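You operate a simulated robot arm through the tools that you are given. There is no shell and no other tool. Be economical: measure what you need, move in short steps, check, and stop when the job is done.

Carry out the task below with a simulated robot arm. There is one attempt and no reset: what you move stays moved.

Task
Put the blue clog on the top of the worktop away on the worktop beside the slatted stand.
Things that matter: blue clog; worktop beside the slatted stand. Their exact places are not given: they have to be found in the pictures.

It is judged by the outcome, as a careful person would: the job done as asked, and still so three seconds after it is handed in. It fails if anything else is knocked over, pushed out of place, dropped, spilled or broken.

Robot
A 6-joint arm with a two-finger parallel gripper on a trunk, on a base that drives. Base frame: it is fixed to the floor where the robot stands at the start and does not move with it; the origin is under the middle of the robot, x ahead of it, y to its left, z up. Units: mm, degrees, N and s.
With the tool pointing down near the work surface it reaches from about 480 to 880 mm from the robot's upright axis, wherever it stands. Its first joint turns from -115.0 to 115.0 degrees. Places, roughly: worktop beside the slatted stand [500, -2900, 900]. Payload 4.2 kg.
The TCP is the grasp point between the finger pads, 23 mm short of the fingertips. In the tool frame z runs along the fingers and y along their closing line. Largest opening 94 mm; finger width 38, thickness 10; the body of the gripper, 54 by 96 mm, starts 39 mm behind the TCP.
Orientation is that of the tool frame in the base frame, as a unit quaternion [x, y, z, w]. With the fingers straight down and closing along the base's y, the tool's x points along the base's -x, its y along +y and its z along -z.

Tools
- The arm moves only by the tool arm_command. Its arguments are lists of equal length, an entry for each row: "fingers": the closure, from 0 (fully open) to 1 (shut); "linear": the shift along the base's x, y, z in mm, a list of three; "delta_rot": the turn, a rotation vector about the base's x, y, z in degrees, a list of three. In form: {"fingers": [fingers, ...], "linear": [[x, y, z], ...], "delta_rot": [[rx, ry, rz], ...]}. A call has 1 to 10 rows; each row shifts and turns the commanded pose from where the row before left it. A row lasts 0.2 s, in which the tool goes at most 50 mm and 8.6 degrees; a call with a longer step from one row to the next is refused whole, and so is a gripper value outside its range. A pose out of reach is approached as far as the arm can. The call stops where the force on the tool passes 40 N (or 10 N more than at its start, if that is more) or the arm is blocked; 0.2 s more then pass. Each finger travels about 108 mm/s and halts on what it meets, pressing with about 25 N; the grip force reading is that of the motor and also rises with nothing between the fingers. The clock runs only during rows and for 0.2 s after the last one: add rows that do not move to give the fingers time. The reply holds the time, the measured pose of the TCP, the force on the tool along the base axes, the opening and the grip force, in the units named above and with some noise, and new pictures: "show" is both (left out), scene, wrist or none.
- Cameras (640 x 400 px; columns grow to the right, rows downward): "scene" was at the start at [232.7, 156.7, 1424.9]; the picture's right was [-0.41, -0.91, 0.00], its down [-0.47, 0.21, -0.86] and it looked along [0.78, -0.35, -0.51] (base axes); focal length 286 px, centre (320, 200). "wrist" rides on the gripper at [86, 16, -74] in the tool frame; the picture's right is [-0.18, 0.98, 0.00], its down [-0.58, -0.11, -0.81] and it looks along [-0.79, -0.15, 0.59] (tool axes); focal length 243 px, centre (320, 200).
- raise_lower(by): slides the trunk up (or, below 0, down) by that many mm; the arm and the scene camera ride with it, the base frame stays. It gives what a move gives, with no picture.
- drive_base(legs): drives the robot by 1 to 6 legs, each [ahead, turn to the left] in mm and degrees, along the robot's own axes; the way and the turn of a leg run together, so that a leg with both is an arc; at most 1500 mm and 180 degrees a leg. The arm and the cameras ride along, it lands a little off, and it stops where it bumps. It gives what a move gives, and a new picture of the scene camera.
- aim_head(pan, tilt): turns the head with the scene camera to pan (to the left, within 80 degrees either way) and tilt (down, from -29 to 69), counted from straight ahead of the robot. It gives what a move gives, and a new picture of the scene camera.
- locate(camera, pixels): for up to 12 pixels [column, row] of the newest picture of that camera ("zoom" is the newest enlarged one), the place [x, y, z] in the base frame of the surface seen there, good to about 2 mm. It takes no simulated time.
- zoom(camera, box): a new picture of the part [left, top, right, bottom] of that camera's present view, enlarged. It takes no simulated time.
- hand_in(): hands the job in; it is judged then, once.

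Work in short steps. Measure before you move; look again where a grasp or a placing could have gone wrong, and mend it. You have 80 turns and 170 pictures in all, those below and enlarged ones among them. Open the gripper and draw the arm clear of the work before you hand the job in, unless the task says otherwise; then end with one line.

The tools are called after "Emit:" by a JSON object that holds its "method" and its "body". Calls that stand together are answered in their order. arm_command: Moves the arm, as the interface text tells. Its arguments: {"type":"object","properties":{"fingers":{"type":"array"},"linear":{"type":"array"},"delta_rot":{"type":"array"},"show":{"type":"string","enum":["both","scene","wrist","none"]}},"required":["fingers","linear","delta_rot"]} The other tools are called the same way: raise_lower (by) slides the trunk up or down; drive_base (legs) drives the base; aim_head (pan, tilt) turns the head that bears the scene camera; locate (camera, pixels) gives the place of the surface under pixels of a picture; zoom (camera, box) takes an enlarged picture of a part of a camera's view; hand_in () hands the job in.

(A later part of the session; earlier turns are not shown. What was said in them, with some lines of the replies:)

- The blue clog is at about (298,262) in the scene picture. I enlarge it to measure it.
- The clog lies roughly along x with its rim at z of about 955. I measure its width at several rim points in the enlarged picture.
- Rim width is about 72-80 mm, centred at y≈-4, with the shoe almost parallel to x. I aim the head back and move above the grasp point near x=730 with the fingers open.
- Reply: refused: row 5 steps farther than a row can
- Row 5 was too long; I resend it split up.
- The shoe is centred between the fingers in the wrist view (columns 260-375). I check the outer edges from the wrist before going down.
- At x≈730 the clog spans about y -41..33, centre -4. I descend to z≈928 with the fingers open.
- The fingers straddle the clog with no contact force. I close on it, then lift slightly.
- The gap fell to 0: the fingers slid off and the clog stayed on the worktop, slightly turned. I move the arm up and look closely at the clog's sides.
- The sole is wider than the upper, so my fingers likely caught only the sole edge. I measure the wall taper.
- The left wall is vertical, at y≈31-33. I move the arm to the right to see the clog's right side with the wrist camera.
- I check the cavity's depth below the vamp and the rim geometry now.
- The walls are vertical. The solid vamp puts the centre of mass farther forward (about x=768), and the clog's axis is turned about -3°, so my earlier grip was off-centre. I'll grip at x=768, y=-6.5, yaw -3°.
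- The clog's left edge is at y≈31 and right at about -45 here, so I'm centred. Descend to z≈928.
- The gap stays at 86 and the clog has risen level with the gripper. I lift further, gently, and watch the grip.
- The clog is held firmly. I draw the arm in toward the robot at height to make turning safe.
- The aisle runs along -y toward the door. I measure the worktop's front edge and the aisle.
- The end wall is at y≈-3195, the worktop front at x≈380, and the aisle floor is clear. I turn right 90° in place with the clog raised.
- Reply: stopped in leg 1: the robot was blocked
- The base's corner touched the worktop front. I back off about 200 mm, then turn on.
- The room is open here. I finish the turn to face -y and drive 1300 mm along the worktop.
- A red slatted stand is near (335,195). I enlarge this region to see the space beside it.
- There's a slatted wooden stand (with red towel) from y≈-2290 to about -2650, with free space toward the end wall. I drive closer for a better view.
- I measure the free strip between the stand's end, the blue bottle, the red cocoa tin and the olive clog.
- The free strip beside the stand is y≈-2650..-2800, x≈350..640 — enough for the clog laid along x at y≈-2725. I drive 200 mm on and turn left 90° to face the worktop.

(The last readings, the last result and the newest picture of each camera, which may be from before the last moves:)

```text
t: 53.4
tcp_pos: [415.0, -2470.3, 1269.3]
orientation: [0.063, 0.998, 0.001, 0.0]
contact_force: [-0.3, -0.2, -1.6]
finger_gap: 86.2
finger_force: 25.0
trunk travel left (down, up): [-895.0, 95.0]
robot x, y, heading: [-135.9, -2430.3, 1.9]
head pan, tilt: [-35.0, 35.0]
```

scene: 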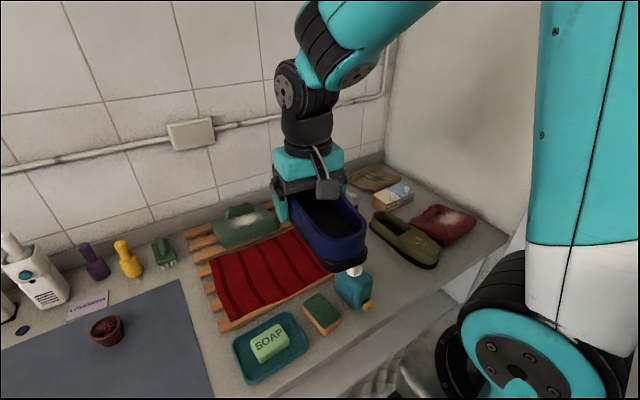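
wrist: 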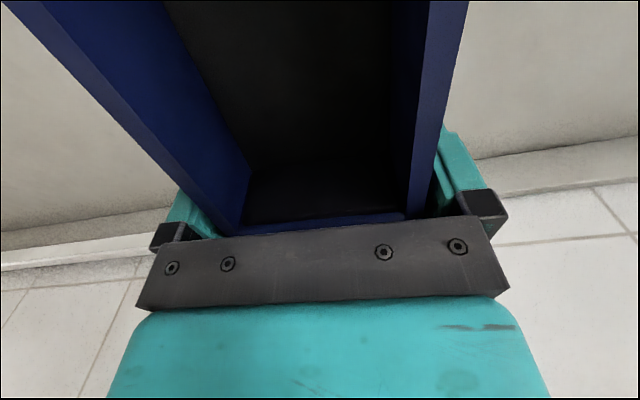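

The clog is still held, though the arm shifted to yaw about -7° during the bump. I move at height to above (510, -2725) and turn back +6° so the clog lies along x.

Emit:
{"method": "arm_command", "body": {"fingers": [1, 1, 1, 1, 1, 1, 1, 1, 1, 1], "linear": [[7, -15, 0], [10, -28, 0], [11, -32, 0], [12, -32, 0], [12, -32, 0], [12, -32, 0], [12, -32, 0], [11, -30, 0], [8, -22, 0], [0, 0, 0]], "delta_rot": [[0, 0, 0], [0, 0, 2], [0, 0, 2], [0, 0, 2], [0, 0, 0], [0, 0, 0], [0, 0, 0], [0, 0, 0], [0, 0, 0], [0, 0, 0]]}}

Emit:
{"method": "aim_head", "body": {"pan": -25, "tilt": 40}}

```text
t: 55.6
tcp_pos: [508.2, -2724.5, 1268.4]
orientation: [0.01, 1.0, 0.0, 0.0]
contact_force: [0.3, 0.6, -1.8]
finger_gap: 85.6
finger_force: 25.4
trunk travel left (down, up): [-895.0, 95.0]
robot x, y, heading: [-132.0, -2429.0, 2.1]
head pan, tilt: [-35.0, 35.0]
```

scene: 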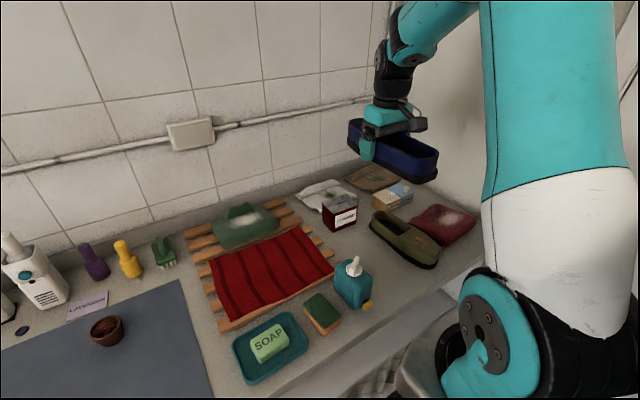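
wrist: 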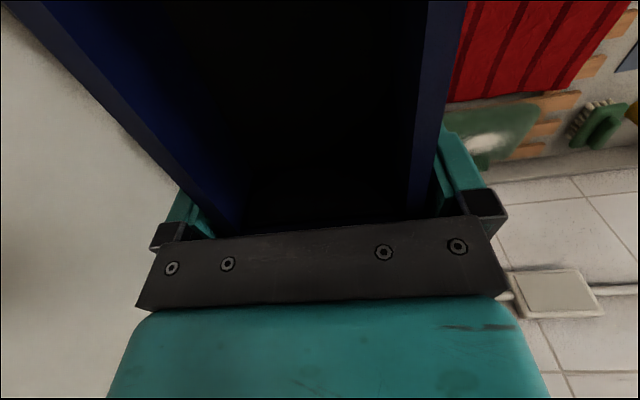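

```text
t: 56.4
tcp_pos: [508.6, -2724.2, 1267.9]
orientation: [0.01, 1.0, -0.001, 0.0]
contact_force: [-0.4, -0.5, -2.1]
finger_gap: 85.7
finger_force: 25.1
trunk travel left (down, up): [-895.0, 95.0]
robot x, y, heading: [-134.2, -2430.0, 1.7]
head pan, tilt: [-25.0, 40.0]
```

scene: 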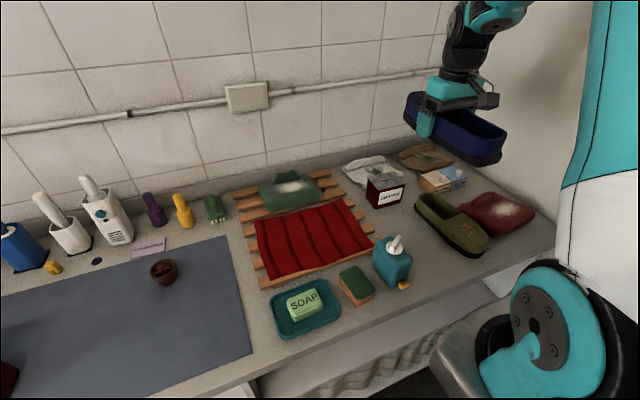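

I enlarge and measure the held clog's ends and the strip's bounds from this angle.

Emit:
{"method": "zoom", "body": {"camera": "scene", "box": [340, 80, 540, 290]}}

Emit:
{"method": "locate", "body": {"camera": "zoom", "pixels": [[202, 120], [224, 175], [445, 262], [470, 240], [260, 135], [440, 232], [215, 305], [182, 268], [325, 380], [347, 361], [350, 310], [298, 305]]}}

```text
1.90 times, centred on (440, 185) of scene
```

zoom: 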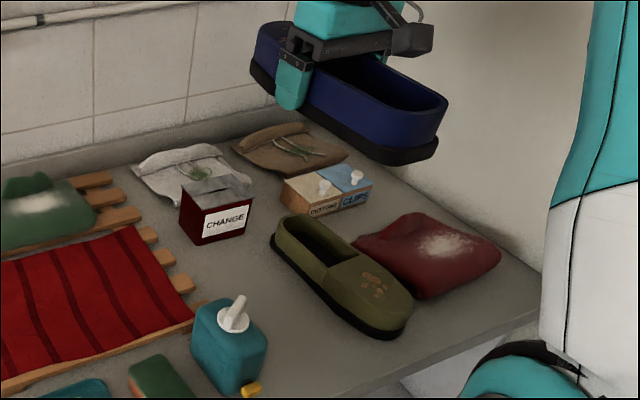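

```text
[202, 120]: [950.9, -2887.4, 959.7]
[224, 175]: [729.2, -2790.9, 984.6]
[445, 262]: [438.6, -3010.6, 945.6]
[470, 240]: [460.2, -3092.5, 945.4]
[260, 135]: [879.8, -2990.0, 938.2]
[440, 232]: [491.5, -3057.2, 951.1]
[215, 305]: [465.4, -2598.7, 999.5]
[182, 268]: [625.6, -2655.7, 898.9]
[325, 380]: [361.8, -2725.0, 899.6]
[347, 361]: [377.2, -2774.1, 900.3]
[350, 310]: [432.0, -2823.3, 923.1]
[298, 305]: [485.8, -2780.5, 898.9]
```

Emit:
{"method": "locate", "body": {"camera": "zoom", "pixels": [[250, 70], [260, 90], [300, 115], [370, 160], [436, 150], [440, 110], [355, 325], [275, 245], [240, 375], [205, 300], [250, 238], [262, 350]]}}

Emit:
{"method": "locate", "body": {"camera": "zoom", "pixels": [[320, 300], [300, 283], [285, 268], [195, 295], [185, 285], [170, 260], [180, 232], [203, 245], [262, 30], [395, 145], [360, 330], [335, 310]]}}

```text
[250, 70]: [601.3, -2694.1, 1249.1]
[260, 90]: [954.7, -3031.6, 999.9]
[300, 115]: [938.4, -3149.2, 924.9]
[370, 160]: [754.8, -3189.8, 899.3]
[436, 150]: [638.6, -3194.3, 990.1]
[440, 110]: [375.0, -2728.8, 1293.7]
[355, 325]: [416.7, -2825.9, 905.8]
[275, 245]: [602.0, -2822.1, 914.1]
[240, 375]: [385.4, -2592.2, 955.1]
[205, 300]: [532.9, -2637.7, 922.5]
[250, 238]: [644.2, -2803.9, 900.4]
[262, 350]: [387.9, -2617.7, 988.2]
```

```text
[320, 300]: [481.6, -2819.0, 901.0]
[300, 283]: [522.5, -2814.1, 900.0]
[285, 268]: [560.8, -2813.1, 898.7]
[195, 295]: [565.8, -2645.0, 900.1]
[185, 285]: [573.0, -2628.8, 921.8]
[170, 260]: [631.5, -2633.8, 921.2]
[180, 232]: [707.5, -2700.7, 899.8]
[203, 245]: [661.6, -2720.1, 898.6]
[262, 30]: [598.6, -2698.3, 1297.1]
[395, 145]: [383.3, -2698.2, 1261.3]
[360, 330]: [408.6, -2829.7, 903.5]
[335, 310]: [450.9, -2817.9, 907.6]
```

Bounds: stand end y≈-2640, olive clog y≈-2815, change box x≥655; the held clog spans x≈372-612. I nudge +8 in x and -3 in y, and lower the trunk 120 mm.

Emit:
{"method": "arm_command", "body": {"fingers": [1, 1], "linear": [[8, -3, 0], [0, 0, 0]], "delta_rot": [[0, 0, 0], [0, 0, 0]], "show": "none"}}

Emit:
{"method": "raise_lower", "body": {"by": -120}}

Emit:
{"method": "arm_command", "body": {"fingers": [1, 1, 1, 1, 1], "linear": [[0, 0, -20], [0, 0, -40], [0, 0, -40], [0, 0, -25], [0, 0, 0]], "delta_rot": [[0, 0, 0], [0, 0, 0], [0, 0, 0], [0, 0, 0], [0, 0, 0]]}}

```text
t: 57.0
tcp_pos: [517.1, -2729.2, 1268.1]
orientation: [0.011, 1.0, 0.0, -0.001]
contact_force: [0.3, -0.2, -2.9]
finger_gap: 85.8
finger_force: 24.6
trunk travel left (down, up): [-895.0, 95.0]
robot x, y, heading: [-133.9, -2429.1, 2.1]
head pan, tilt: [-25.0, 40.0]
```

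```text
t: 58.5
tcp_pos: [517.2, -2727.6, 1148.7]
orientation: [0.011, 1.0, 0.0, 0.0]
contact_force: [-0.1, -0.7, -1.3]
finger_gap: 85.7
finger_force: 25.0
trunk travel left (down, up): [-775.0, 215.0]
robot x, y, heading: [-130.9, -2427.1, 1.9]
head pan, tilt: [-25.0, 40.0]
```

```text
t: 59.6
tcp_pos: [517.3, -2727.0, 1023.9]
orientation: [0.01, 1.0, 0.0, -0.001]
contact_force: [0.1, 0.2, -2.0]
finger_gap: 85.8
finger_force: 25.3
trunk travel left (down, up): [-775.0, 215.0]
robot x, y, heading: [-139.9, -2430.5, 2.2]
head pan, tilt: [-25.0, 40.0]
```

scene: 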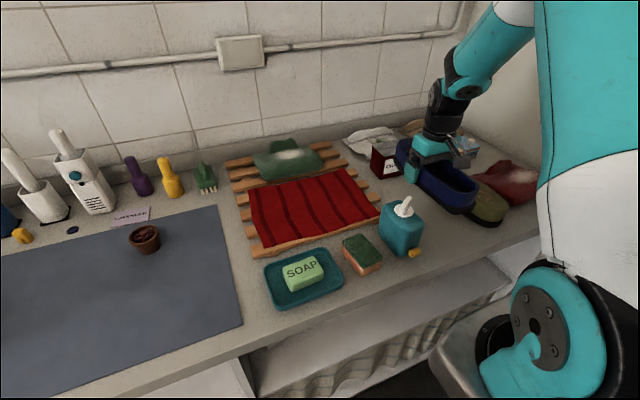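
wrist: 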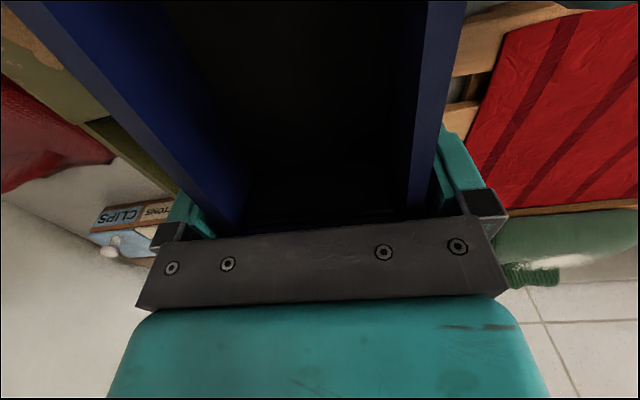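

Bottom of the clog is now about 95 mm above the worktop. I check clearances in an enlarged view.

Emit:
{"method": "zoom", "body": {"camera": "scene", "box": [350, 110, 530, 270]}}

Emit:
{"method": "locate", "body": {"camera": "zoom", "pixels": [[170, 115], [170, 140], [90, 140], [90, 230], [70, 210], [400, 360], [440, 350], [395, 330], [105, 235], [280, 300]]}}

```text
2.50 times, centred on (440, 190) of scene
```

zoom: 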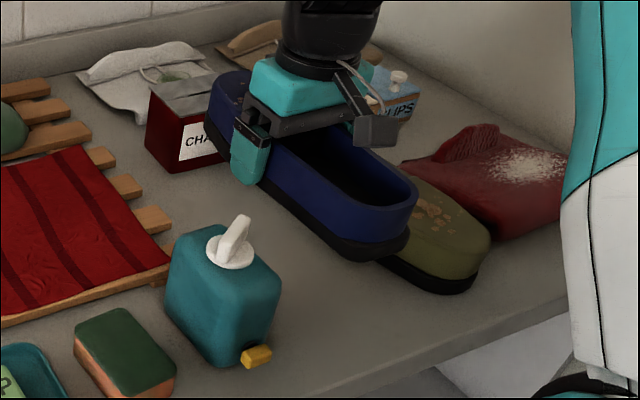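

```text
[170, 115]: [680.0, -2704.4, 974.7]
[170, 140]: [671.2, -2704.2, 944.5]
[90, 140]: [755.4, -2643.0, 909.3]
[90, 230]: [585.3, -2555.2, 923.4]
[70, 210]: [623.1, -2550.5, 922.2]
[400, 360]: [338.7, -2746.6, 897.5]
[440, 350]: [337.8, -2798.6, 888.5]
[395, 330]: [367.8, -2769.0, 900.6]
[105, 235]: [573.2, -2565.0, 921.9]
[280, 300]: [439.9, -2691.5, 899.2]
```

Clear on all sides (box face x≥660, toe ≈620; edge x≈340, heel ≈380). I lower slowly to z≈928.

Emit:
{"method": "arm_command", "body": {"fingers": [1, 1, 1, 1, 1, 1, 1], "linear": [[0, 0, -20], [0, 0, -25], [0, 0, -20], [0, 0, -15], [0, 0, -8], [0, 0, -6], [0, 0, 0]], "delta_rot": [[0, 0, 0], [0, 0, 0], [0, 0, 0], [0, 0, 0], [0, 0, 0], [0, 0, 0], [0, 0, 0]]}}

Emit:
{"method": "zoom", "body": {"camera": "scene", "box": [350, 110, 530, 270]}}

```text
t: 61.2
tcp_pos: [517.0, -2727.8, 929.8]
orientation: [0.009, 1.0, 0.0, 0.0]
contact_force: [-0.2, 0.6, -2.3]
finger_gap: 85.8
finger_force: 24.8
trunk travel left (down, up): [-775.0, 215.0]
robot x, y, heading: [-135.4, -2431.1, 1.9]
head pan, tilt: [-25.0, 40.0]
```

scene: 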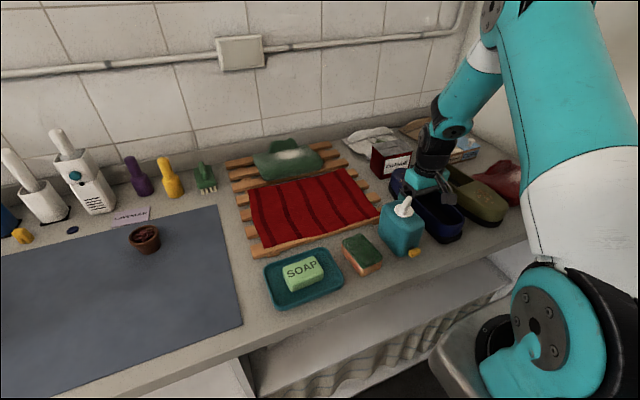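
wrist: 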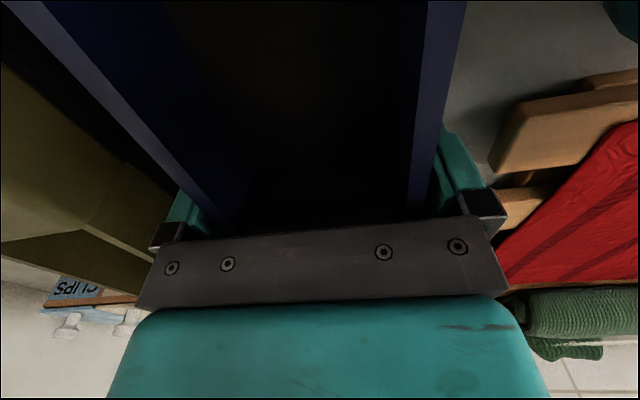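

```text
2.50 times, centred on (440, 190) of scene
```

zoom: 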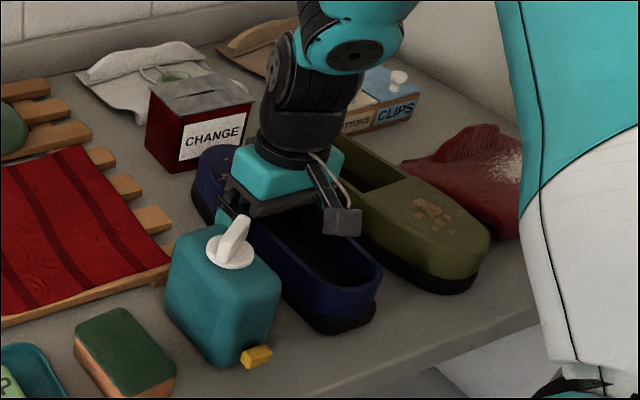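

Nearly down (load still on the gripper). I lower the last 3 mm slowly to make contact.

Emit:
{"method": "arm_command", "body": {"fingers": [1, 1, 1], "linear": [[0, 0, -1.5], [0, 0, -1.5], [0, 0, 0]], "delta_rot": [[0, 0, 0], [0, 0, 0], [0, 0, 0]], "show": "none"}}

```text
t: 62.0
tcp_pos: [517.0, -2728.3, 926.9]
orientation: [0.011, 1.0, 0.0, 0.0]
contact_force: [-0.1, -1.2, 3.8]
finger_gap: 85.9
finger_force: 25.0
trunk travel left (down, up): [-775.0, 215.0]
robot x, y, heading: [-135.9, -2432.2, 1.9]
head pan, tilt: [-25.0, 40.0]
```

The upward force of 3.8 N shows the clog stands on the worktop. I open and rise straight up.

Emit:
{"method": "arm_command", "body": {"fingers": [0.07, 0, 0, 0], "linear": [[0, 0, 0], [0, 0, 0], [0, 0, 0], [0, 0, 0]], "delta_rot": [[0, 0, 0], [0, 0, 0], [0, 0, 0], [0, 0, 0]], "show": "none"}}

Emit:
{"method": "arm_command", "body": {"fingers": [0, 0, 0, 0, 0, 0, 0, 0], "linear": [[0, 0, 10], [0, 0, 20], [0, 0, 35], [0, 0, 40], [0, 0, 45], [0, 0, 45], [0, 0, 45], [0, 0, 0]], "delta_rot": [[0, 0, 0], [0, 0, 0], [0, 0, 0], [0, 0, 0], [0, 0, 0], [0, 0, 0], [0, 0, 0], [0, 0, 0]]}}

Emit:
{"method": "zoom", "body": {"camera": "scene", "box": [340, 100, 550, 290]}}

```text
t: 63.0
tcp_pos: [516.5, -2728.6, 927.7]
orientation: [0.01, 1.0, 0.0, 0.0]
contact_force: [0.7, 0.4, -0.6]
finger_gap: 94.0
finger_force: 0.0
trunk travel left (down, up): [-775.0, 215.0]
robot x, y, heading: [-135.1, -2430.0, 2.0]
head pan, tilt: [-25.0, 40.0]
```

```text
t: 64.8
tcp_pos: [518.4, -2729.7, 1169.0]
orientation: [0.011, 1.0, 0.0, -0.001]
contact_force: [-0.5, 0.1, 0.8]
finger_gap: 94.3
finger_force: 0.1
trunk travel left (down, up): [-775.0, 215.0]
robot x, y, heading: [-135.3, -2430.9, 2.0]
head pan, tilt: [-25.0, 40.0]
```

scene: 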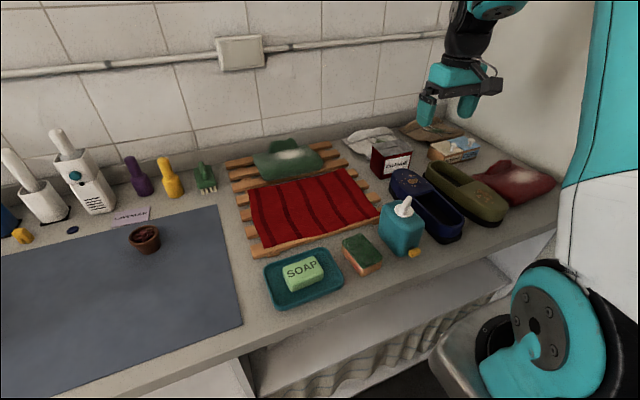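
wrist: 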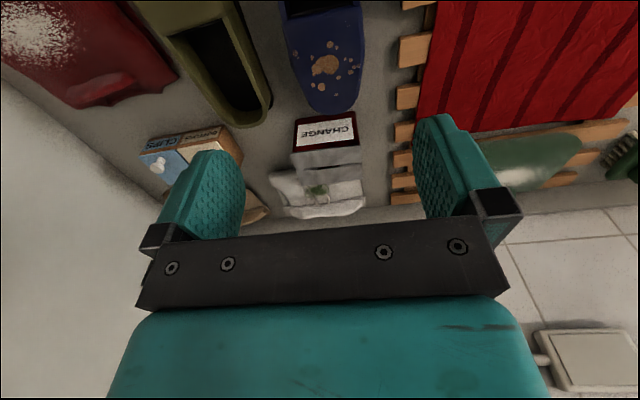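

```text
2.11 times, centred on (445, 195) of scene
```

zoom: 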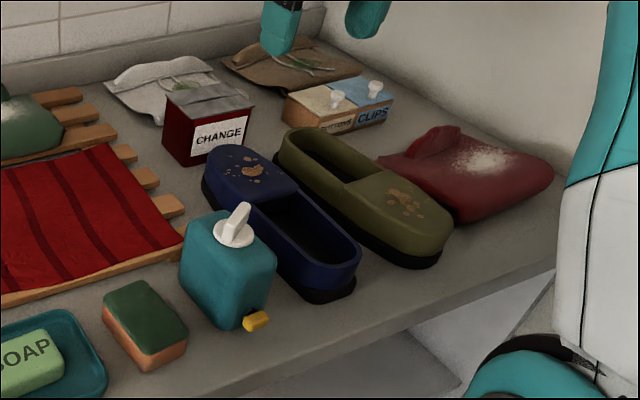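

The clog stands flat on the worktop between the slatted stand and the olive clog. Nothing else was disturbed, and the arm is clear with the gripper open, so I hand in.

Emit:
{"method": "hand_in", "body": {}}

```text
The job is handed in.
```

The blue clog now stands on the worktop beside the slatted stand, in the gap between the stand and the olive clog, and the job is handed in; the first grip slipped off without moving it far, and the base bumped the worktop front once, with nothing seen out of place.
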